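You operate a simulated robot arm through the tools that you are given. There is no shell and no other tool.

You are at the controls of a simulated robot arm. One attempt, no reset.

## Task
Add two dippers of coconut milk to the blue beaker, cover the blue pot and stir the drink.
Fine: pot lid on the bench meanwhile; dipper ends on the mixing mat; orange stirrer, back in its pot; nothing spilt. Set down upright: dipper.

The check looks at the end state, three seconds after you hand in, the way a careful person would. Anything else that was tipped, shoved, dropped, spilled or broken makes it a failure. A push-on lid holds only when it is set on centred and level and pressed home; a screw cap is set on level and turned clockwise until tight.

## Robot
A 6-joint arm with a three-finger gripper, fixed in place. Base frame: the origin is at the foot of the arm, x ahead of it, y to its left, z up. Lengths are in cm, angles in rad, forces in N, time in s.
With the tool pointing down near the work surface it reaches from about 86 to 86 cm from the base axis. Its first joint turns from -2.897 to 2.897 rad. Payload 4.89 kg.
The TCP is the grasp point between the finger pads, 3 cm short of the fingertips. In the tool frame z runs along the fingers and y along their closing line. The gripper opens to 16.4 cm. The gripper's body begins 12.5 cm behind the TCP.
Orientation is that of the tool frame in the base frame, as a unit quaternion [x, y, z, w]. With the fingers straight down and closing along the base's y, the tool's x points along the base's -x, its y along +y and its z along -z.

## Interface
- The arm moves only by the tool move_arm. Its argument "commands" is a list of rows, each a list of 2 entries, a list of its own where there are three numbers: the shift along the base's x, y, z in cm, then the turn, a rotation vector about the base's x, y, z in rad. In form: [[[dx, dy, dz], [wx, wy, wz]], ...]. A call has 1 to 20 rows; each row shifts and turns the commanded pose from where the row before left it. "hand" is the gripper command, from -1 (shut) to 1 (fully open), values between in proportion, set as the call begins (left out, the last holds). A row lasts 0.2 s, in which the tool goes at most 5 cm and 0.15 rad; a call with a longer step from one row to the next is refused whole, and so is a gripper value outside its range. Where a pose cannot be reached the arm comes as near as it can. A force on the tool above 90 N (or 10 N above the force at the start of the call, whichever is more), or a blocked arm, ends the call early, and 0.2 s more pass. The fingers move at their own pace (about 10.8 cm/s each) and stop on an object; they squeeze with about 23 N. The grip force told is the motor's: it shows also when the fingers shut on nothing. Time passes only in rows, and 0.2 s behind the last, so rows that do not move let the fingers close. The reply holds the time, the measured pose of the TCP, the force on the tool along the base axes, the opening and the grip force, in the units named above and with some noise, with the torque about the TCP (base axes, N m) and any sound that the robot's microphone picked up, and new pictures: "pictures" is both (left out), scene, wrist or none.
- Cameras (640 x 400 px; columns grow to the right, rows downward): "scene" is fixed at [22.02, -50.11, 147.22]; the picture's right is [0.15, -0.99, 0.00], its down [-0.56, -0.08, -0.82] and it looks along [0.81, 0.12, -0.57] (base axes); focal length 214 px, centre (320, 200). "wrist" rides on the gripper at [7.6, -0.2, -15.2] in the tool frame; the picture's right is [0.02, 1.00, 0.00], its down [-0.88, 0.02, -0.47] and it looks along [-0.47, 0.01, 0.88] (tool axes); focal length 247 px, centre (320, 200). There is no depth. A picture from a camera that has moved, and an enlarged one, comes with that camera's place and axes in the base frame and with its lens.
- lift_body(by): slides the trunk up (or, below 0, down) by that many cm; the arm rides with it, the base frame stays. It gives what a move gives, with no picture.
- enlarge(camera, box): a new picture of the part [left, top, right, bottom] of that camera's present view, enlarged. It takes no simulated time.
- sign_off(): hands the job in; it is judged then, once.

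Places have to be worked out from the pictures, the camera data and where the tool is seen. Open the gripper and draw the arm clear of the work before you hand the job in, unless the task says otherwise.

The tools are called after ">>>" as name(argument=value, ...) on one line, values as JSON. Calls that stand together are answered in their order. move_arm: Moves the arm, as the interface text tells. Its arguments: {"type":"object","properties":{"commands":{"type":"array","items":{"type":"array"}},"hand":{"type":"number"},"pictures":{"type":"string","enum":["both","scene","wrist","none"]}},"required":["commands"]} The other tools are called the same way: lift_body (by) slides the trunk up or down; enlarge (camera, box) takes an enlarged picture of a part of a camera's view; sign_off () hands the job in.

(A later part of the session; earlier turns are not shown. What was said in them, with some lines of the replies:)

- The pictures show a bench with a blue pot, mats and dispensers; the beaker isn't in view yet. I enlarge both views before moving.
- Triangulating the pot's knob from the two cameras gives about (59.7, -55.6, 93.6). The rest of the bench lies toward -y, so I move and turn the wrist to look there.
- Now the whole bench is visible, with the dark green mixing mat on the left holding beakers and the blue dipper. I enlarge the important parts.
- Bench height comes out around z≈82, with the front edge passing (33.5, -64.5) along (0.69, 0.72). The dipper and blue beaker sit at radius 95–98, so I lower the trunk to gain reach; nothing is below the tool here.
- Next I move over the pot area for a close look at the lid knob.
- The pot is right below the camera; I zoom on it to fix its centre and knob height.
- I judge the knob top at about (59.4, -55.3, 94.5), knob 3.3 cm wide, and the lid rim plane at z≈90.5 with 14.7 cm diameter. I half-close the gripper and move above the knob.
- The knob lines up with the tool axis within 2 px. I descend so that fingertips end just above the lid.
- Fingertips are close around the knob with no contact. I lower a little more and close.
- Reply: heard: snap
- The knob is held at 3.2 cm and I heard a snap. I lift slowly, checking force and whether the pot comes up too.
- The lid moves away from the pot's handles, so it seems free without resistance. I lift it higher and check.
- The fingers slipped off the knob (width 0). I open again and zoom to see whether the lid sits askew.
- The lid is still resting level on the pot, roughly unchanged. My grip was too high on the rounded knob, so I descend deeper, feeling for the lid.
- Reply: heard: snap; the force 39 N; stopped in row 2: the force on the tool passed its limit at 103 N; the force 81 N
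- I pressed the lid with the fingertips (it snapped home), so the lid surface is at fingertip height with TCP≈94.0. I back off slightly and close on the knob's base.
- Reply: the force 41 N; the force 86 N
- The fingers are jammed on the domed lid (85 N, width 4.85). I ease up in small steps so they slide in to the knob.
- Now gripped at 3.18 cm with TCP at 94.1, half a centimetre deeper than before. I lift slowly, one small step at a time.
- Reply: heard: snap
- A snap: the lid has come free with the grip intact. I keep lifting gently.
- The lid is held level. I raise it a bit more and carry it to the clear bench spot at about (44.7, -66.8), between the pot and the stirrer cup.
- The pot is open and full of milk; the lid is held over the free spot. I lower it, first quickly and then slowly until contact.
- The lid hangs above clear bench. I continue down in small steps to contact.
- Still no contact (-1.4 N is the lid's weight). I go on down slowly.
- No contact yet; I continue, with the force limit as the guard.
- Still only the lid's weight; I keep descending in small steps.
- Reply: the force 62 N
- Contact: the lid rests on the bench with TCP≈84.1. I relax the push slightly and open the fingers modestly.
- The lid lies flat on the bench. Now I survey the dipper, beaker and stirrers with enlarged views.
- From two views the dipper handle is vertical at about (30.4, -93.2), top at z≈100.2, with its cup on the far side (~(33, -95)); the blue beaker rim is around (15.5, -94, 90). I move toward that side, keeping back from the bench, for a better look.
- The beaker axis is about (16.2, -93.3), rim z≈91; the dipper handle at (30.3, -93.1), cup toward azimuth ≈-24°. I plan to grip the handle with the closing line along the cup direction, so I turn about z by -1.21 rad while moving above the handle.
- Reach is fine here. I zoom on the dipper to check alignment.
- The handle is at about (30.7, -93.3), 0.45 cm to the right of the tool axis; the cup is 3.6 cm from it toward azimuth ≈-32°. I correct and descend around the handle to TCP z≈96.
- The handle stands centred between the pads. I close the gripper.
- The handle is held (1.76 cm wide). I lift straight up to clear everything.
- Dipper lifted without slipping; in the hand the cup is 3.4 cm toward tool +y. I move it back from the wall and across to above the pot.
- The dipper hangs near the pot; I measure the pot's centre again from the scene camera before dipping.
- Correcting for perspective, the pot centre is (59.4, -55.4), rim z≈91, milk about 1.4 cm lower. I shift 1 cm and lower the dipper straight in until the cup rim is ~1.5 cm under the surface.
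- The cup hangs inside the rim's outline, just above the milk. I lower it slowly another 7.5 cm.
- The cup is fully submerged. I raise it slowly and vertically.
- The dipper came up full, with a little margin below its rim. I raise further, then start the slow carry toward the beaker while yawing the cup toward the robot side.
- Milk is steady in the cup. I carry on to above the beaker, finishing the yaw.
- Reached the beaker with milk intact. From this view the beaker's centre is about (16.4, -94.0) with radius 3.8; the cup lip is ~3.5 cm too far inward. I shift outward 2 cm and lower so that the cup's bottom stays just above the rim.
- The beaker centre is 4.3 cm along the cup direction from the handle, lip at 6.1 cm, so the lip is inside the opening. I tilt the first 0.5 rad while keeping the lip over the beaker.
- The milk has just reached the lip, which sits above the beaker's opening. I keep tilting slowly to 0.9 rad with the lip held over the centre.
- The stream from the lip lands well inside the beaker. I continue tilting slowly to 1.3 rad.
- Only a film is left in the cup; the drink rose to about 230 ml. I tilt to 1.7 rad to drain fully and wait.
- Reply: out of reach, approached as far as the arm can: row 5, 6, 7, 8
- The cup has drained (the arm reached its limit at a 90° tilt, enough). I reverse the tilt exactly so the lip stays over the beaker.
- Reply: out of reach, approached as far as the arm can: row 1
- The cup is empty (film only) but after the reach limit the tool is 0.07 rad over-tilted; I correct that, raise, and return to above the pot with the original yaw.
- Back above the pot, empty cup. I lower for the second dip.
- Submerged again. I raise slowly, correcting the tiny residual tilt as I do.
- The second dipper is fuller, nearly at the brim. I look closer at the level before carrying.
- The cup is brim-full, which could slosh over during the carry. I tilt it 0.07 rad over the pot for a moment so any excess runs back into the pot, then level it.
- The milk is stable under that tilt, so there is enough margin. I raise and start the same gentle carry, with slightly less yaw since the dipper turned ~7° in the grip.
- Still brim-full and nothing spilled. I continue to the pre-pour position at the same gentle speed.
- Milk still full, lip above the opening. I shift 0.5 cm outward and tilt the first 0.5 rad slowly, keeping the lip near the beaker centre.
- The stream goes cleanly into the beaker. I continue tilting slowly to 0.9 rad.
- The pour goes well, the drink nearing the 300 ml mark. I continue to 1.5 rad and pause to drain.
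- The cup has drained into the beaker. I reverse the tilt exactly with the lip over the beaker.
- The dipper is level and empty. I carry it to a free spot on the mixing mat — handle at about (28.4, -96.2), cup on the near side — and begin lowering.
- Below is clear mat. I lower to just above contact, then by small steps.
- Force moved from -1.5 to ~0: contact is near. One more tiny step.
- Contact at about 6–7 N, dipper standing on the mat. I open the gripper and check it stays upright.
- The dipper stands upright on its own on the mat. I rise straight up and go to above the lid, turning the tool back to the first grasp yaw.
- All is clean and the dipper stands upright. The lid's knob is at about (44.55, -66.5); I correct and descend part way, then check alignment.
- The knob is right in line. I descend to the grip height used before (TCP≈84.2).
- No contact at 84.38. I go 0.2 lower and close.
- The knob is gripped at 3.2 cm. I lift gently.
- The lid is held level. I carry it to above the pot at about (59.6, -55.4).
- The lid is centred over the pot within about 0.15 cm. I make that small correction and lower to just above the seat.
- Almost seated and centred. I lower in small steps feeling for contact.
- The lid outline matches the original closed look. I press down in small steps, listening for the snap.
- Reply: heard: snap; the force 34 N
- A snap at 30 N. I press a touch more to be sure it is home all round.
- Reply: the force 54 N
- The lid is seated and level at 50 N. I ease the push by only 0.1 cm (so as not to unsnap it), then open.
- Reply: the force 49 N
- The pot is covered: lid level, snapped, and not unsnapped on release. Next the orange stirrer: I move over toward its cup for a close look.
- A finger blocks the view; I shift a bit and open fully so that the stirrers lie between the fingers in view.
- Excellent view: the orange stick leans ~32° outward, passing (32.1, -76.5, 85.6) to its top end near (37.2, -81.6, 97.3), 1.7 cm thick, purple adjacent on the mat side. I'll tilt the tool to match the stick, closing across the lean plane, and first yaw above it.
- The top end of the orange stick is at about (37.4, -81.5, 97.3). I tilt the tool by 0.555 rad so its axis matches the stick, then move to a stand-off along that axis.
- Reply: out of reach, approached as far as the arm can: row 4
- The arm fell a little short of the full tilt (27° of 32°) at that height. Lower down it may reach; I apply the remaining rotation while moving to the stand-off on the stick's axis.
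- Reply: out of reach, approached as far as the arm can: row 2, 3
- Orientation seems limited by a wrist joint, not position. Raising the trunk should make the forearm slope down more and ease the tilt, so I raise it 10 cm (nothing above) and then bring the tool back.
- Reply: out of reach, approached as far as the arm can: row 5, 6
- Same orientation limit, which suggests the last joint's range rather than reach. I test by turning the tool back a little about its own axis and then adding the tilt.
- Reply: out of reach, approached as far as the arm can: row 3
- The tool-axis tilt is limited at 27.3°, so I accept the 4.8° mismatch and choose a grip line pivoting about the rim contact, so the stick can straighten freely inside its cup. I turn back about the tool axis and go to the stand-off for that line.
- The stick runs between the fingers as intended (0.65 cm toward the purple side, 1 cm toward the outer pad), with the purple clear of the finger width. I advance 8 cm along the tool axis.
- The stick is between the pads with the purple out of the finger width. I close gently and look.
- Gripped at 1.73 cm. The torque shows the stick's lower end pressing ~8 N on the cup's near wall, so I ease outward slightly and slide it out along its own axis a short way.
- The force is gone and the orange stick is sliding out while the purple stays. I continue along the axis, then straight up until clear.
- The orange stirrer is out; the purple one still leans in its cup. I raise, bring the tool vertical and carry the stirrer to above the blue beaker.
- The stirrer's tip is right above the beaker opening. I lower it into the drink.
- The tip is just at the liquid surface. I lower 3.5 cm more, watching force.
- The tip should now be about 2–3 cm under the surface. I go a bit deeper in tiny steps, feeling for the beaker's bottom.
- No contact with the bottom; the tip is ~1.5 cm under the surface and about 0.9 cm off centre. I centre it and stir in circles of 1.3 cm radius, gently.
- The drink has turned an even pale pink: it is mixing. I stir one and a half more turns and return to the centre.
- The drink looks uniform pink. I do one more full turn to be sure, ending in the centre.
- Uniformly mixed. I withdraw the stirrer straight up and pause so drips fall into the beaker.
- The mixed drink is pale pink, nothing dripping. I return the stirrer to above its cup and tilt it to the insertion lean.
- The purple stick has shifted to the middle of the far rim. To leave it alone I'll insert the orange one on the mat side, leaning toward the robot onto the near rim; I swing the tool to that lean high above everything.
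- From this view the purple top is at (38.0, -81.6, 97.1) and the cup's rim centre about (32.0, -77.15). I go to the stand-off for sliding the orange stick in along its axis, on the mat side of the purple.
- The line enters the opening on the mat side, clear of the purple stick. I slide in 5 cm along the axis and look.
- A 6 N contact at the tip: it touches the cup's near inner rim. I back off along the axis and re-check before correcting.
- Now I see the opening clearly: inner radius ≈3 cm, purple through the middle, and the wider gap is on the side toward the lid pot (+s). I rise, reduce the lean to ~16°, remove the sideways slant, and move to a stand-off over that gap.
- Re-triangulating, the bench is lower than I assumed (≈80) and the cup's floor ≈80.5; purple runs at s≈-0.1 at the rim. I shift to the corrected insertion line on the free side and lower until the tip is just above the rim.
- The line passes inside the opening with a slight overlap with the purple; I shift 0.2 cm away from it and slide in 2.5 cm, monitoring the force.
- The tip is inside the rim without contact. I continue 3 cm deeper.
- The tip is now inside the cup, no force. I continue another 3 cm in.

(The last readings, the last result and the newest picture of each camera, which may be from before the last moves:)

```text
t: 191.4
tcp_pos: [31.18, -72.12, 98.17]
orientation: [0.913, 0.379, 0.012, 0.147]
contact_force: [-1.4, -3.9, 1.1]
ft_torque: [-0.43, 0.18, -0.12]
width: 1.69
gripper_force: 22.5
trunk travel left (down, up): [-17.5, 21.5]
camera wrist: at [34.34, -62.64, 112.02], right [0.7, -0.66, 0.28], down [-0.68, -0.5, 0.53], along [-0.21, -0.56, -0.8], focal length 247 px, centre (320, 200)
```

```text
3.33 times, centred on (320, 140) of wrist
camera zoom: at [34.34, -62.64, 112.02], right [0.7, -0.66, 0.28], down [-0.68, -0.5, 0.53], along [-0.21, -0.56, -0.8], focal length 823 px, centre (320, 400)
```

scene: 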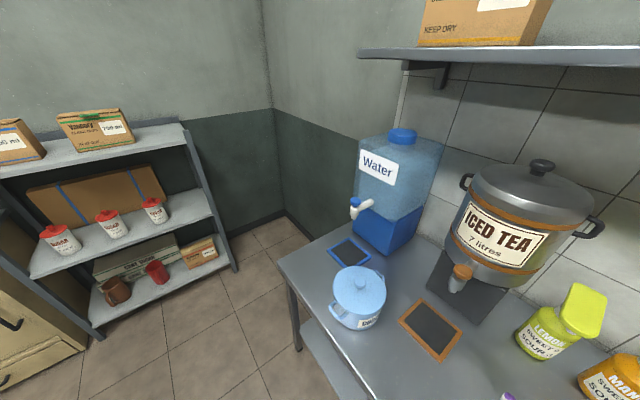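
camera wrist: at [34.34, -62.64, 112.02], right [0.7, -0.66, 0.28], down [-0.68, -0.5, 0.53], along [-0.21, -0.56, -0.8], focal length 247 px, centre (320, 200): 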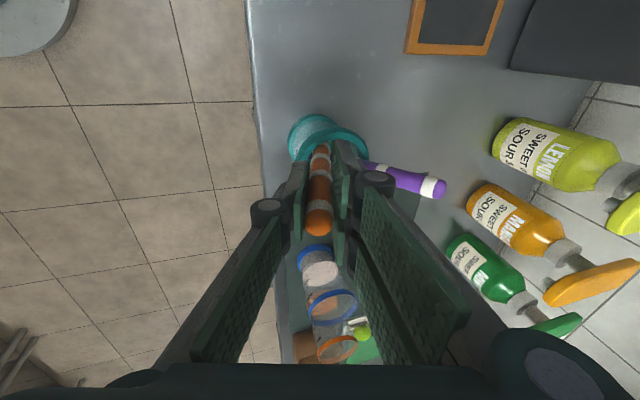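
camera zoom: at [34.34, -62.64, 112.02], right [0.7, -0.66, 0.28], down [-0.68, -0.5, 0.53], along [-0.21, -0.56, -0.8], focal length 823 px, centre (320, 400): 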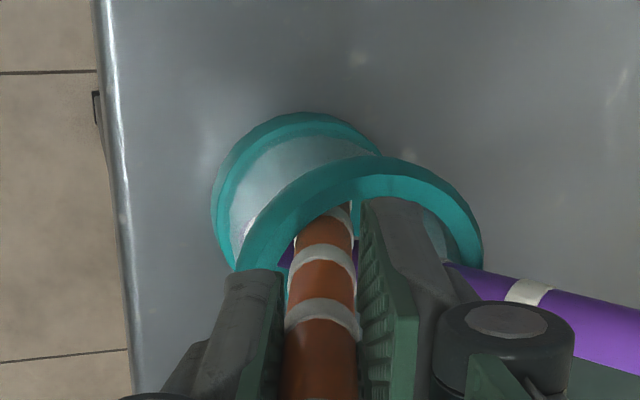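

A light 4 N contact: the stick touches the rim on the +s side. I ease 0.3 cm away from it and go on down slowly.

>>> move_arm(commands=[[[-0.2, -0.22, 0], [0, 0, 0]], [[0.08, -0.1, -0.4], [0, 0, 0]], [[0.08, -0.1, -0.4], [0, 0, 0]], [[0, 0, 0], [0, 0, 0]]], pictures="none")

```text
t: 192.4
tcp_pos: [31.22, -72.54, 97.34]
orientation: [0.914, 0.379, 0.014, 0.148]
contact_force: [-0.3, 0.5, 0.0]
ft_torque: [0.02, -0.01, 0.01]
width: 1.68
gripper_force: 22.3
trunk travel left (down, up): [-17.5, 21.5]
```

Contact gone. I continue down in small steps to feel for the floor.

>>> move_arm(commands=[[[0.06, -0.08, -0.3], [0, 0, 0]], [[0.06, -0.08, -0.3], [0, 0, 0]], [[0, 0, 0], [0, 0, 0]]], pictures="none")

>>> move_arm(commands=[[[0.05, -0.06, -0.25], [0, 0, 0]], [[0.05, -0.06, -0.25], [0, 0, 0]], [[0, 0, 0], [0, 0, 0]]], pictures="wrist")

>>> enlarge(camera="wrist", box=[250, 80, 450, 260])

```text
t: 193.2
tcp_pos: [31.3, -72.54, 96.7]
orientation: [0.914, 0.379, 0.014, 0.148]
contact_force: [1.0, -0.8, 0.0]
ft_torque: [0.03, -0.03, -0.01]
width: 1.65
gripper_force: 22.8
trunk travel left (down, up): [-17.5, 21.5]
```

```text
t: 194.0
tcp_pos: [31.51, -72.78, 96.23]
orientation: [0.913, 0.379, 0.013, 0.148]
contact_force: [-0.1, 0.6, -0.8]
ft_torque: [0.0, -0.02, 0.01]
width: 1.69
gripper_force: 23.4
trunk travel left (down, up): [-17.5, 21.5]
camera wrist: at [34.56, -63.36, 110.15], right [0.7, -0.66, 0.28], down [-0.68, -0.5, 0.53], along [-0.21, -0.56, -0.8], focal length 247 px, centre (320, 200)
```

wrist: 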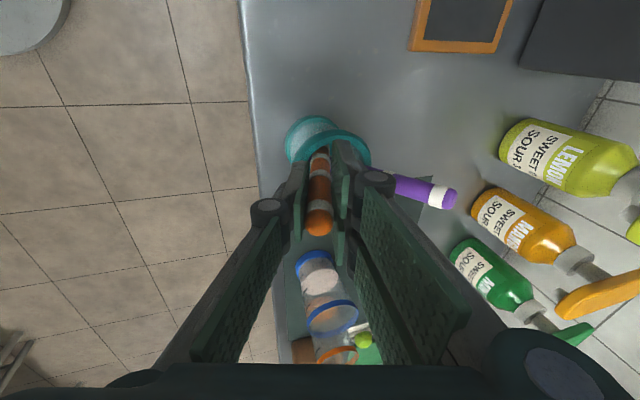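

```text
2.22 times, centred on (350, 170) of wrist
camera zoom: at [34.56, -63.36, 110.15], right [0.7, -0.66, 0.28], down [-0.68, -0.5, 0.53], along [-0.21, -0.56, -0.8], focal length 549 px, centre (253, 267)
```

zoom: 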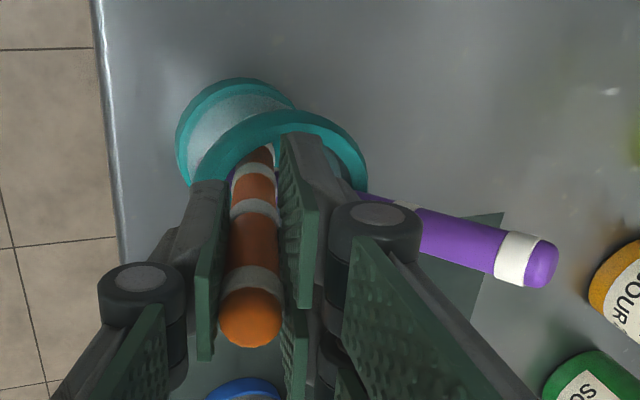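

No floor contact yet; a few more small steps.

>>> move_arm(commands=[[[0.05, -0.06, -0.25], [0, 0, 0]], [[0.05, -0.06, -0.25], [0, 0, 0]], [[0, 0, 0], [0, 0, 0]]], pictures="none")

```text
t: 194.8
tcp_pos: [31.4, -72.83, 95.85]
orientation: [0.913, 0.378, 0.014, 0.149]
contact_force: [-3.7, 4.3, 22.4]
ft_torque: [-0.4, 0.06, -0.07]
width: 1.66
gripper_force: 23.0
trunk travel left (down, up): [-17.5, 21.5]
```

Floor contact (22 N). I ease up 0.25 cm, then open the fingers gradually so the stick settles softly on the near rim.

>>> move_arm(commands=[[[-0.04, 0.05, 0.2], [0, 0, 0]], [[0, 0, 0], [0, 0, 0]]], pictures="none")

>>> move_arm(commands=[[[0, 0, 0], [0, 0, 0]], [[0, 0, 0], [0, 0, 0]]], hand=-0.74, pictures="wrist")

>>> enlarge(camera="wrist", box=[250, 80, 450, 260])

```text
t: 195.4
tcp_pos: [31.34, -72.85, 95.88]
orientation: [0.914, 0.378, 0.014, 0.147]
contact_force: [-0.9, -0.1, -0.7]
ft_torque: [-0.04, 0.01, 0.01]
width: 1.67
gripper_force: 23.2
trunk travel left (down, up): [-17.5, 21.5]
```

```text
t: 196.0
tcp_pos: [31.48, -72.8, 95.92]
orientation: [0.914, 0.378, 0.014, 0.148]
contact_force: [0.7, 0.6, 0.3]
ft_torque: [0.0, -0.01, 0.01]
width: 2.14
gripper_force: 0.1
trunk travel left (down, up): [-17.5, 21.5]
camera wrist: at [34.6, -63.41, 109.84], right [0.7, -0.66, 0.28], down [-0.68, -0.5, 0.53], along [-0.21, -0.56, -0.8], focal length 247 px, centre (320, 200)
```

wrist: 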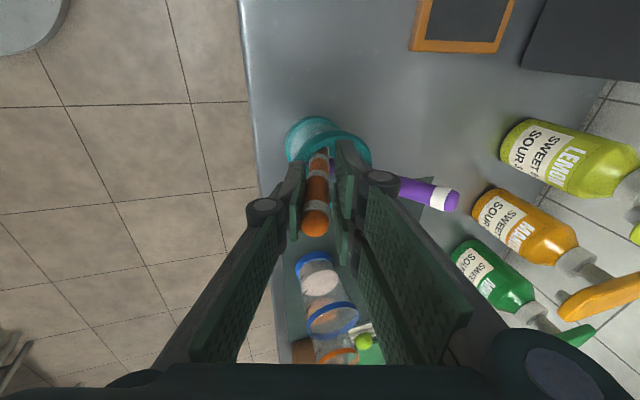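

```text
2.22 times, centred on (350, 170) of wrist
camera zoom: at [34.6, -63.41, 109.84], right [0.7, -0.66, 0.28], down [-0.68, -0.5, 0.53], along [-0.21, -0.56, -0.8], focal length 549 px, centre (253, 267)
```

zoom: 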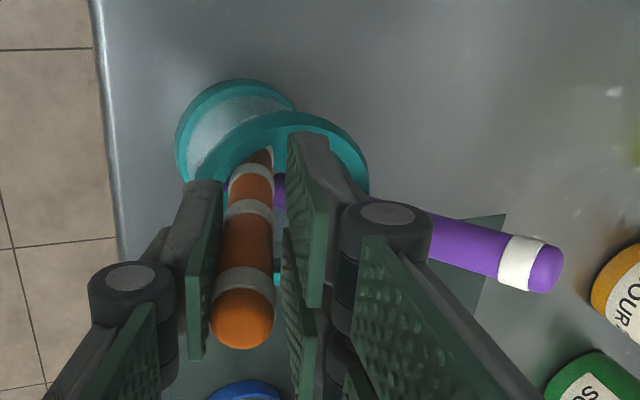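

The stick follows the inner finger as planned. I open further in steps.

>>> move_arm(commands=[[[0, 0, 0], [0, 0, 0]], [[0, 0, 0], [0, 0, 0]]], hand=-0.62, pictures="none")

>>> move_arm(commands=[[[0, 0, 0], [0, 0, 0]], [[0, 0, 0], [0, 0, 0]], [[0, 0, 0], [0, 0, 0]]], hand=-0.45, pictures="wrist")

>>> enlarge(camera="wrist", box=[230, 80, 450, 260])

```text
t: 196.6
tcp_pos: [31.4, -72.79, 95.92]
orientation: [0.913, 0.379, 0.014, 0.148]
contact_force: [0.3, -0.1, -0.9]
ft_torque: [0.02, -0.02, 0.04]
width: 3.14
gripper_force: 0.0
trunk travel left (down, up): [-17.5, 21.5]
```

```text
t: 197.4
tcp_pos: [31.33, -72.93, 95.9]
orientation: [0.914, 0.378, 0.013, 0.148]
contact_force: [-0.2, -0.1, 0.8]
ft_torque: [0.01, 0.0, -0.01]
width: 4.51
gripper_force: 0.1
trunk travel left (down, up): [-17.5, 21.5]
camera wrist: at [34.6, -63.42, 109.84], right [0.7, -0.66, 0.28], down [-0.68, -0.5, 0.53], along [-0.21, -0.56, -0.8], focal length 247 px, centre (320, 200)
```

wrist: 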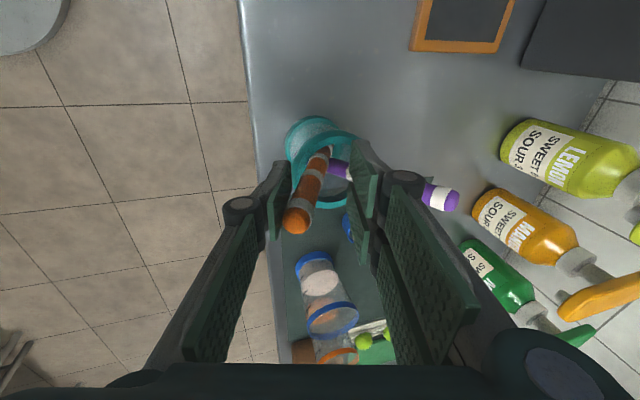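

```text
2.22 times, centred on (340, 170) of wrist
camera zoom: at [34.6, -63.42, 109.84], right [0.7, -0.66, 0.28], down [-0.68, -0.5, 0.53], along [-0.21, -0.56, -0.8], focal length 549 px, centre (276, 267)
```

zoom: 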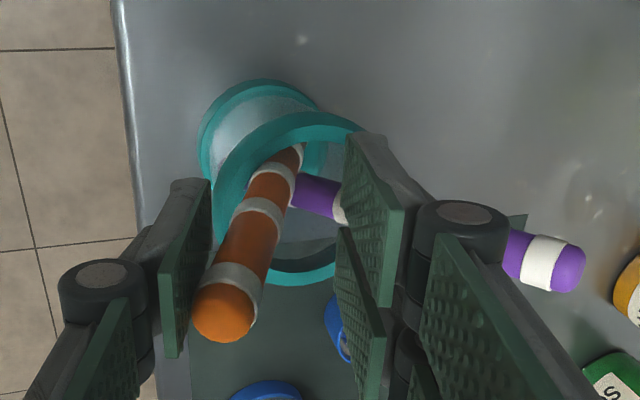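

The stick is settling inside the cup. I open a bit more and check whether it rests on the rim by itself.

>>> move_arm(commands=[[[0, 0, 0], [0, 0, 0]], [[0, 0, 0], [0, 0, 0]], [[0, 0, 0], [0, 0, 0]]], hand=-0.15, pictures="wrist")

>>> enlarge(camera="wrist", box=[230, 80, 450, 260])

```text
t: 198.2
tcp_pos: [31.38, -72.8, 96.13]
orientation: [0.914, 0.378, 0.013, 0.148]
contact_force: [-0.7, -0.6, -1.1]
ft_torque: [0.01, -0.01, 0.03]
width: 6.98
gripper_force: 0.0
trunk travel left (down, up): [-17.5, 21.5]
camera wrist: at [34.6, -63.42, 109.84], right [0.7, -0.66, 0.28], down [-0.68, -0.5, 0.53], along [-0.21, -0.56, -0.8], focal length 247 px, centre (320, 200)
```

wrist: 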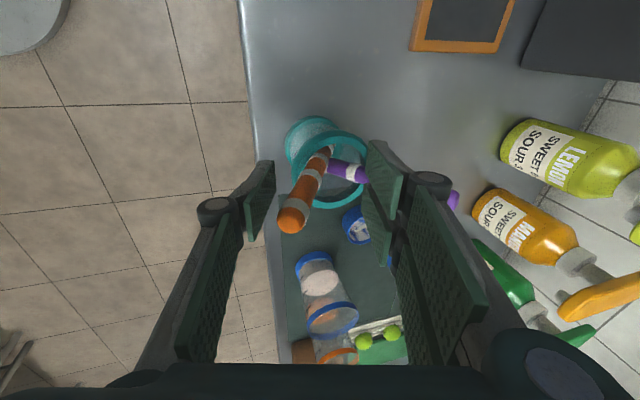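

```text
2.22 times, centred on (340, 170) of wrist
camera zoom: at [34.6, -63.42, 109.84], right [0.7, -0.66, 0.28], down [-0.68, -0.5, 0.53], along [-0.21, -0.56, -0.8], focal length 549 px, centre (276, 267)
```

zoom: 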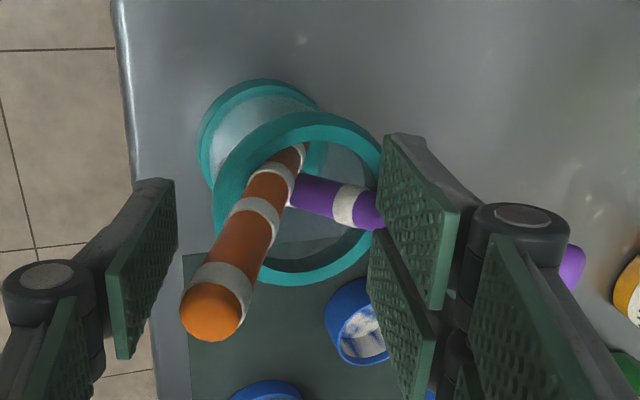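

The orange stirrer rests in its cup on its own, free of both fingers; purple is undisturbed. I retract along the tool axis.

>>> move_arm(commands=[[[-0.07, 0.13, 0.48], [0, 0, 0]], [[-0.14, 0.26, 0.96], [0, 0, 0]], [[-0.28, 0.52, 1.92], [0, 0, 0]], [[-0.28, 0.52, 1.92], [0, 0, 0]], [[-0.41, 0.78, 2.87], [0, 0, 0]], [[-0.41, 0.78, 2.87], [0, 0, 0]], [[-0.41, 0.78, 2.87], [0, 0, 0]], [[0, 0, 0], [0, 0, 0]]], pictures="wrist")

>>> enlarge(camera="wrist", box=[230, 60, 450, 240])

```text
t: 200.0
tcp_pos: [29.51, -68.96, 109.9]
orientation: [0.913, 0.379, 0.014, 0.149]
contact_force: [-0.7, 0.4, -0.6]
ft_torque: [-0.05, -0.02, -0.03]
width: 6.95
gripper_force: 0.0
trunk travel left (down, up): [-17.5, 21.5]
camera wrist: at [32.64, -59.59, 123.8], right [0.7, -0.66, 0.28], down [-0.68, -0.5, 0.53], along [-0.21, -0.56, -0.8], focal length 247 px, centre (320, 200)
```

wrist: 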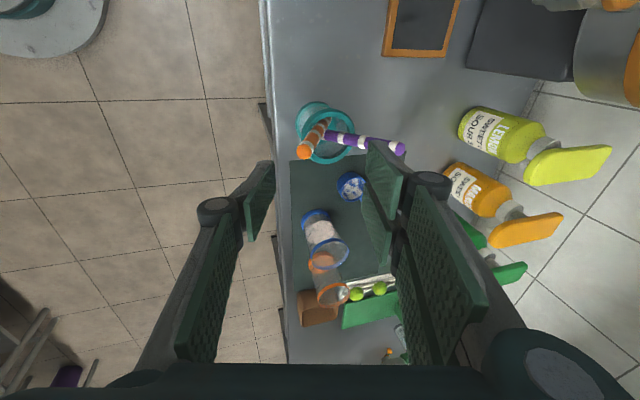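

```text
2.22 times, centred on (340, 150) of wrist
camera zoom: at [32.64, -59.59, 123.8], right [0.7, -0.66, 0.28], down [-0.68, -0.5, 0.53], along [-0.21, -0.56, -0.8], focal length 549 px, centre (276, 311)
```

zoom: 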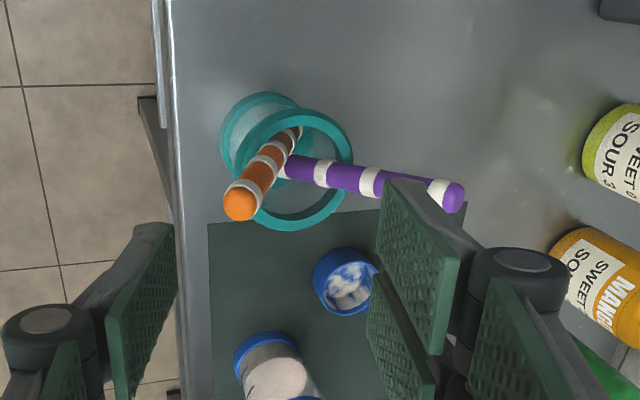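

Both stirrers stand in the cup. I draw back from the bench, level the tool and turn to take an overview.

>>> move_arm(commands=[[[-0.5, 2, 2.5], [0.088, 0.046, 0]], [[-0.5, 2, 3], [0.088, 0.046, 0]], [[-0.5, 2, 3], [0.088, 0.046, 0]], [[0, 1, 3], [0, 0, 0.141]], [[0, 1, 3], [0, 0, 0.141]], [[0, 0, 2], [0, 0, 0.141]], [[0, 0, 0], [0, 0, 0.141]], [[0, 0, 0], [0, 0, 0.141]], [[0, 0, 0], [0, 0, 0.141]], [[0, 0, 0], [0, 0, 0.141]], [[0, 0, 0], [0, 0, 0.141]], [[0, 0, 0], [0, 0, 0.141]], [[0, 0, 0], [0, 0, 0.141]], [[0, 0, 0], [0, 0, 0.141]], [[0, 0, 0], [0, 0, 0]]], hand=1)

>>> enlarge(camera="wrist", box=[20, 90, 340, 290])

>>> enlarge(camera="wrist", box=[240, 90, 500, 260])

>>> enlarge(camera="scene", box=[280, 230, 640, 400])

```text
t: 203.2
tcp_pos: [28.03, -61.11, 126.34]
orientation: [0.392, 0.92, 0.0, 0.0]
contact_force: [-0.7, 0.4, -0.2]
ft_torque: [0.0, -0.01, 0.01]
width: 16.42
gripper_force: 0.0
trunk travel left (down, up): [-17.5, 21.5]
camera wrist: at [22.41, -55.61, 141.62], right [0.7, 0.71, 0.0], down [0.63, -0.62, 0.47], along [0.34, -0.33, -0.88], focal length 247 px, centre (320, 200)
```

scene: 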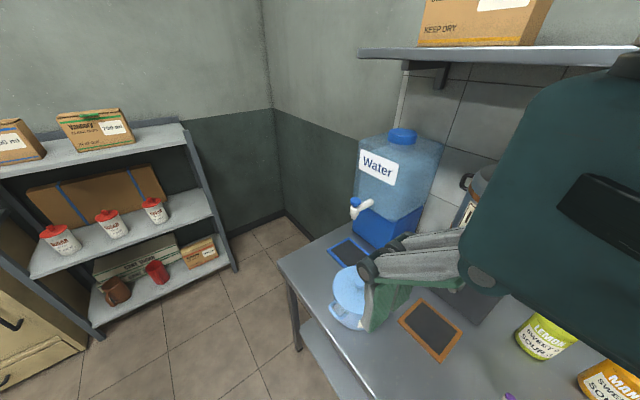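
wrist: 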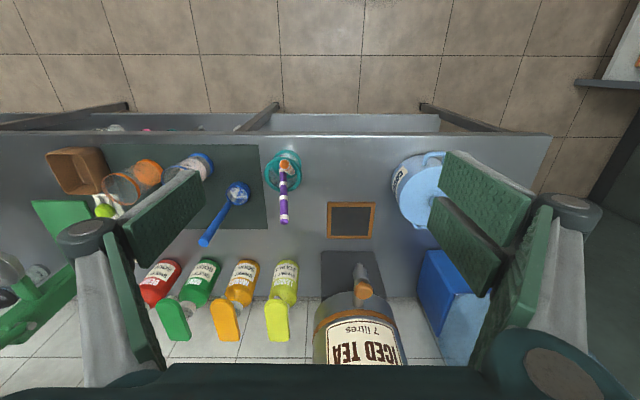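

```text
2.00 times, centred on (180, 190) of wrist
camera zoom: at [22.41, -55.61, 141.62], right [0.7, 0.71, 0.0], down [0.63, -0.62, 0.47], along [0.34, -0.33, -0.88], focal length 494 px, centre (600, 220)
```

zoom: 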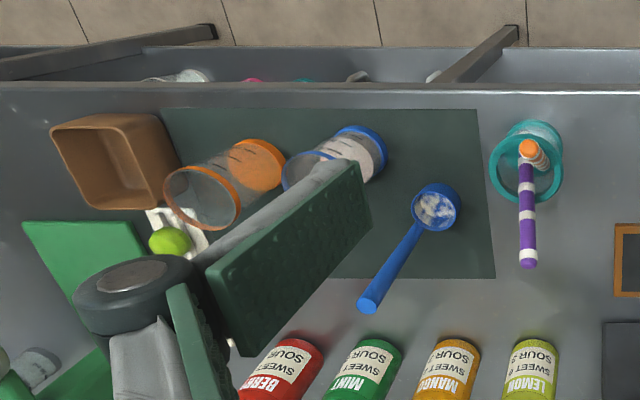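

```text
2.35 times, centred on (370, 175) of wrist
camera zoom: at [22.41, -55.61, 141.62], right [0.7, 0.71, 0.0], down [0.63, -0.62, 0.47], along [0.34, -0.33, -0.88], focal length 581 px, centre (202, 259)
```

zoom: 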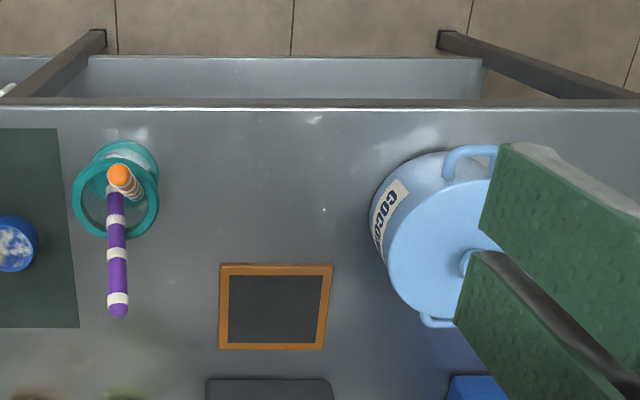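

```text
1.78 times, centred on (460, 315) of scene
camera zoom: at [22.02, -50.11, 147.22], right [0.15, -0.99, 0.0], down [-0.56, -0.08, -0.82], along [0.81, 0.12, -0.57], focal length 381 px, centre (71, -4)
```

zoom: 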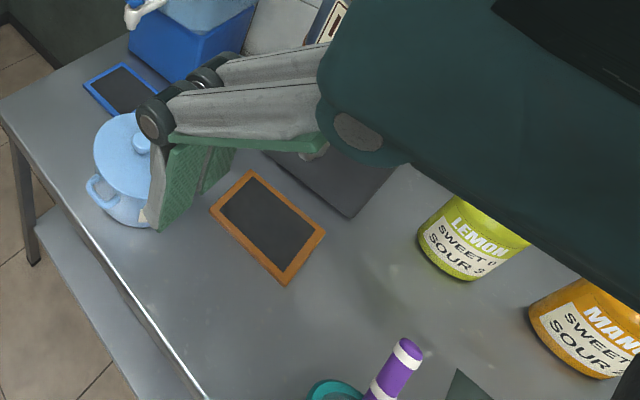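

Overview looks right. A few tiny bright specks on the bench need checking — glints or drips — so I enlarge those areas.

>>> enlarge(camera="wrist", box=[320, 140, 420, 210])

>>> enlarge(camera="scene", box=[320, 300, 520, 400])

>>> enlarge(camera="wrist", box=[255, 140, 325, 230])

```text
5.71 times, centred on (370, 175) of wrist
camera zoom: at [22.41, -55.61, 141.62], right [0.7, 0.71, 0.0], down [0.63, -0.62, 0.47], along [0.34, -0.33, -0.88], focal length 1411 px, centre (34, 343)
```

zoom: 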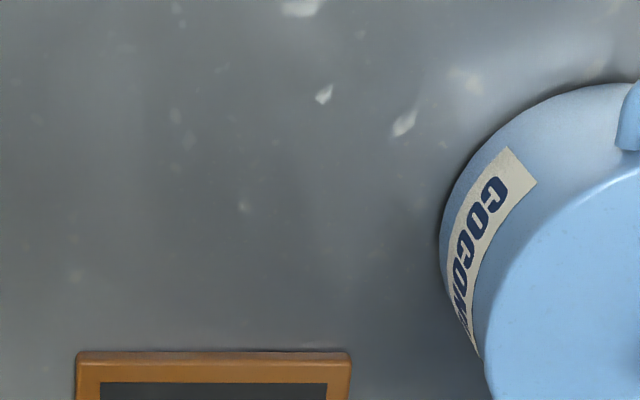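

```text
3.20 times, centred on (420, 350) of scene
camera zoom: at [22.02, -50.11, 147.22], right [0.15, -0.99, 0.0], down [-0.56, -0.08, -0.82], along [0.81, 0.12, -0.57], focal length 686 px, centre (0, -280)
```

zoom: 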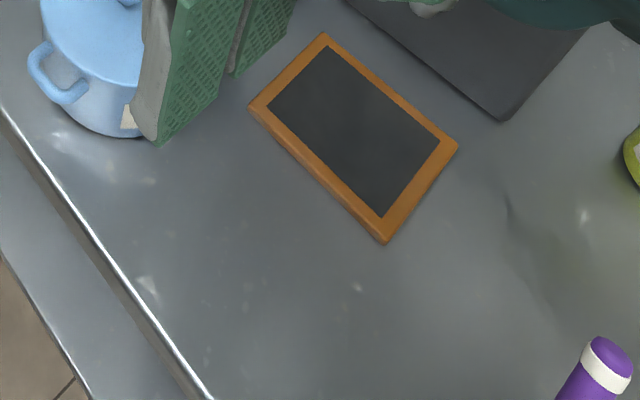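

```text
4.44 times, centred on (290, 185) of wrist
camera zoom: at [22.41, -55.61, 141.62], right [0.7, 0.71, 0.0], down [0.63, -0.62, 0.47], along [0.34, -0.33, -0.88], focal length 1098 px, centre (453, 267)
```

zoom: 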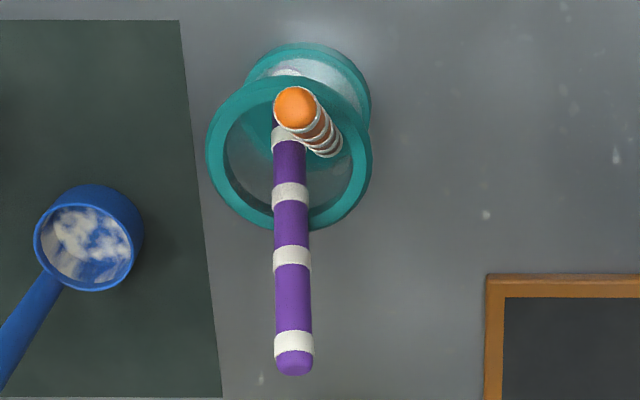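

The specks are irregular scuffs in the bench metal, not drips. Blue beaker is filled and mixed, the lid is snapped on, the dipper stands upright on the mat, both stirrers are in their cup, and the arm is open and clear, so I hand in.

>>> sign_off()

```text
The job is handed in.
```

I've handed the job in, and from the last pictures everything looks as you asked. The result of the check hasn't come back.

- **Coconut milk:** I poured two dippers into the blue beaker. The first looked a little under full and the second was full to the brim. No spill showed in the pictures; the bright specks on the bench looked like scuffs in the metal.
- **Blue pot:** The lid lay on the bench while I worked. It is now back on, level and pressed until it snapped. On my first try my grip slipped off the knob, and I then pressed the lid back on with the fingertips before getting it off. The pot shifted a few millimetres at most.
- **Dipper:** It stands upright on the mixing mat, in a different spot from where it started.
- **Stirring:** I stirred the drink with the orange stirrer until it was an even pale pink.
- **Orange stirrer:** It is back in its pot, but it now leans toward the robot instead of away. The purple stirrer shifted when I pulled the orange one out and is still in the pot. While putting the orange one back, I touched the pot's rim lightly twice, and the pot stayed upright.

The gripper is open and the arm is clear of the bench.
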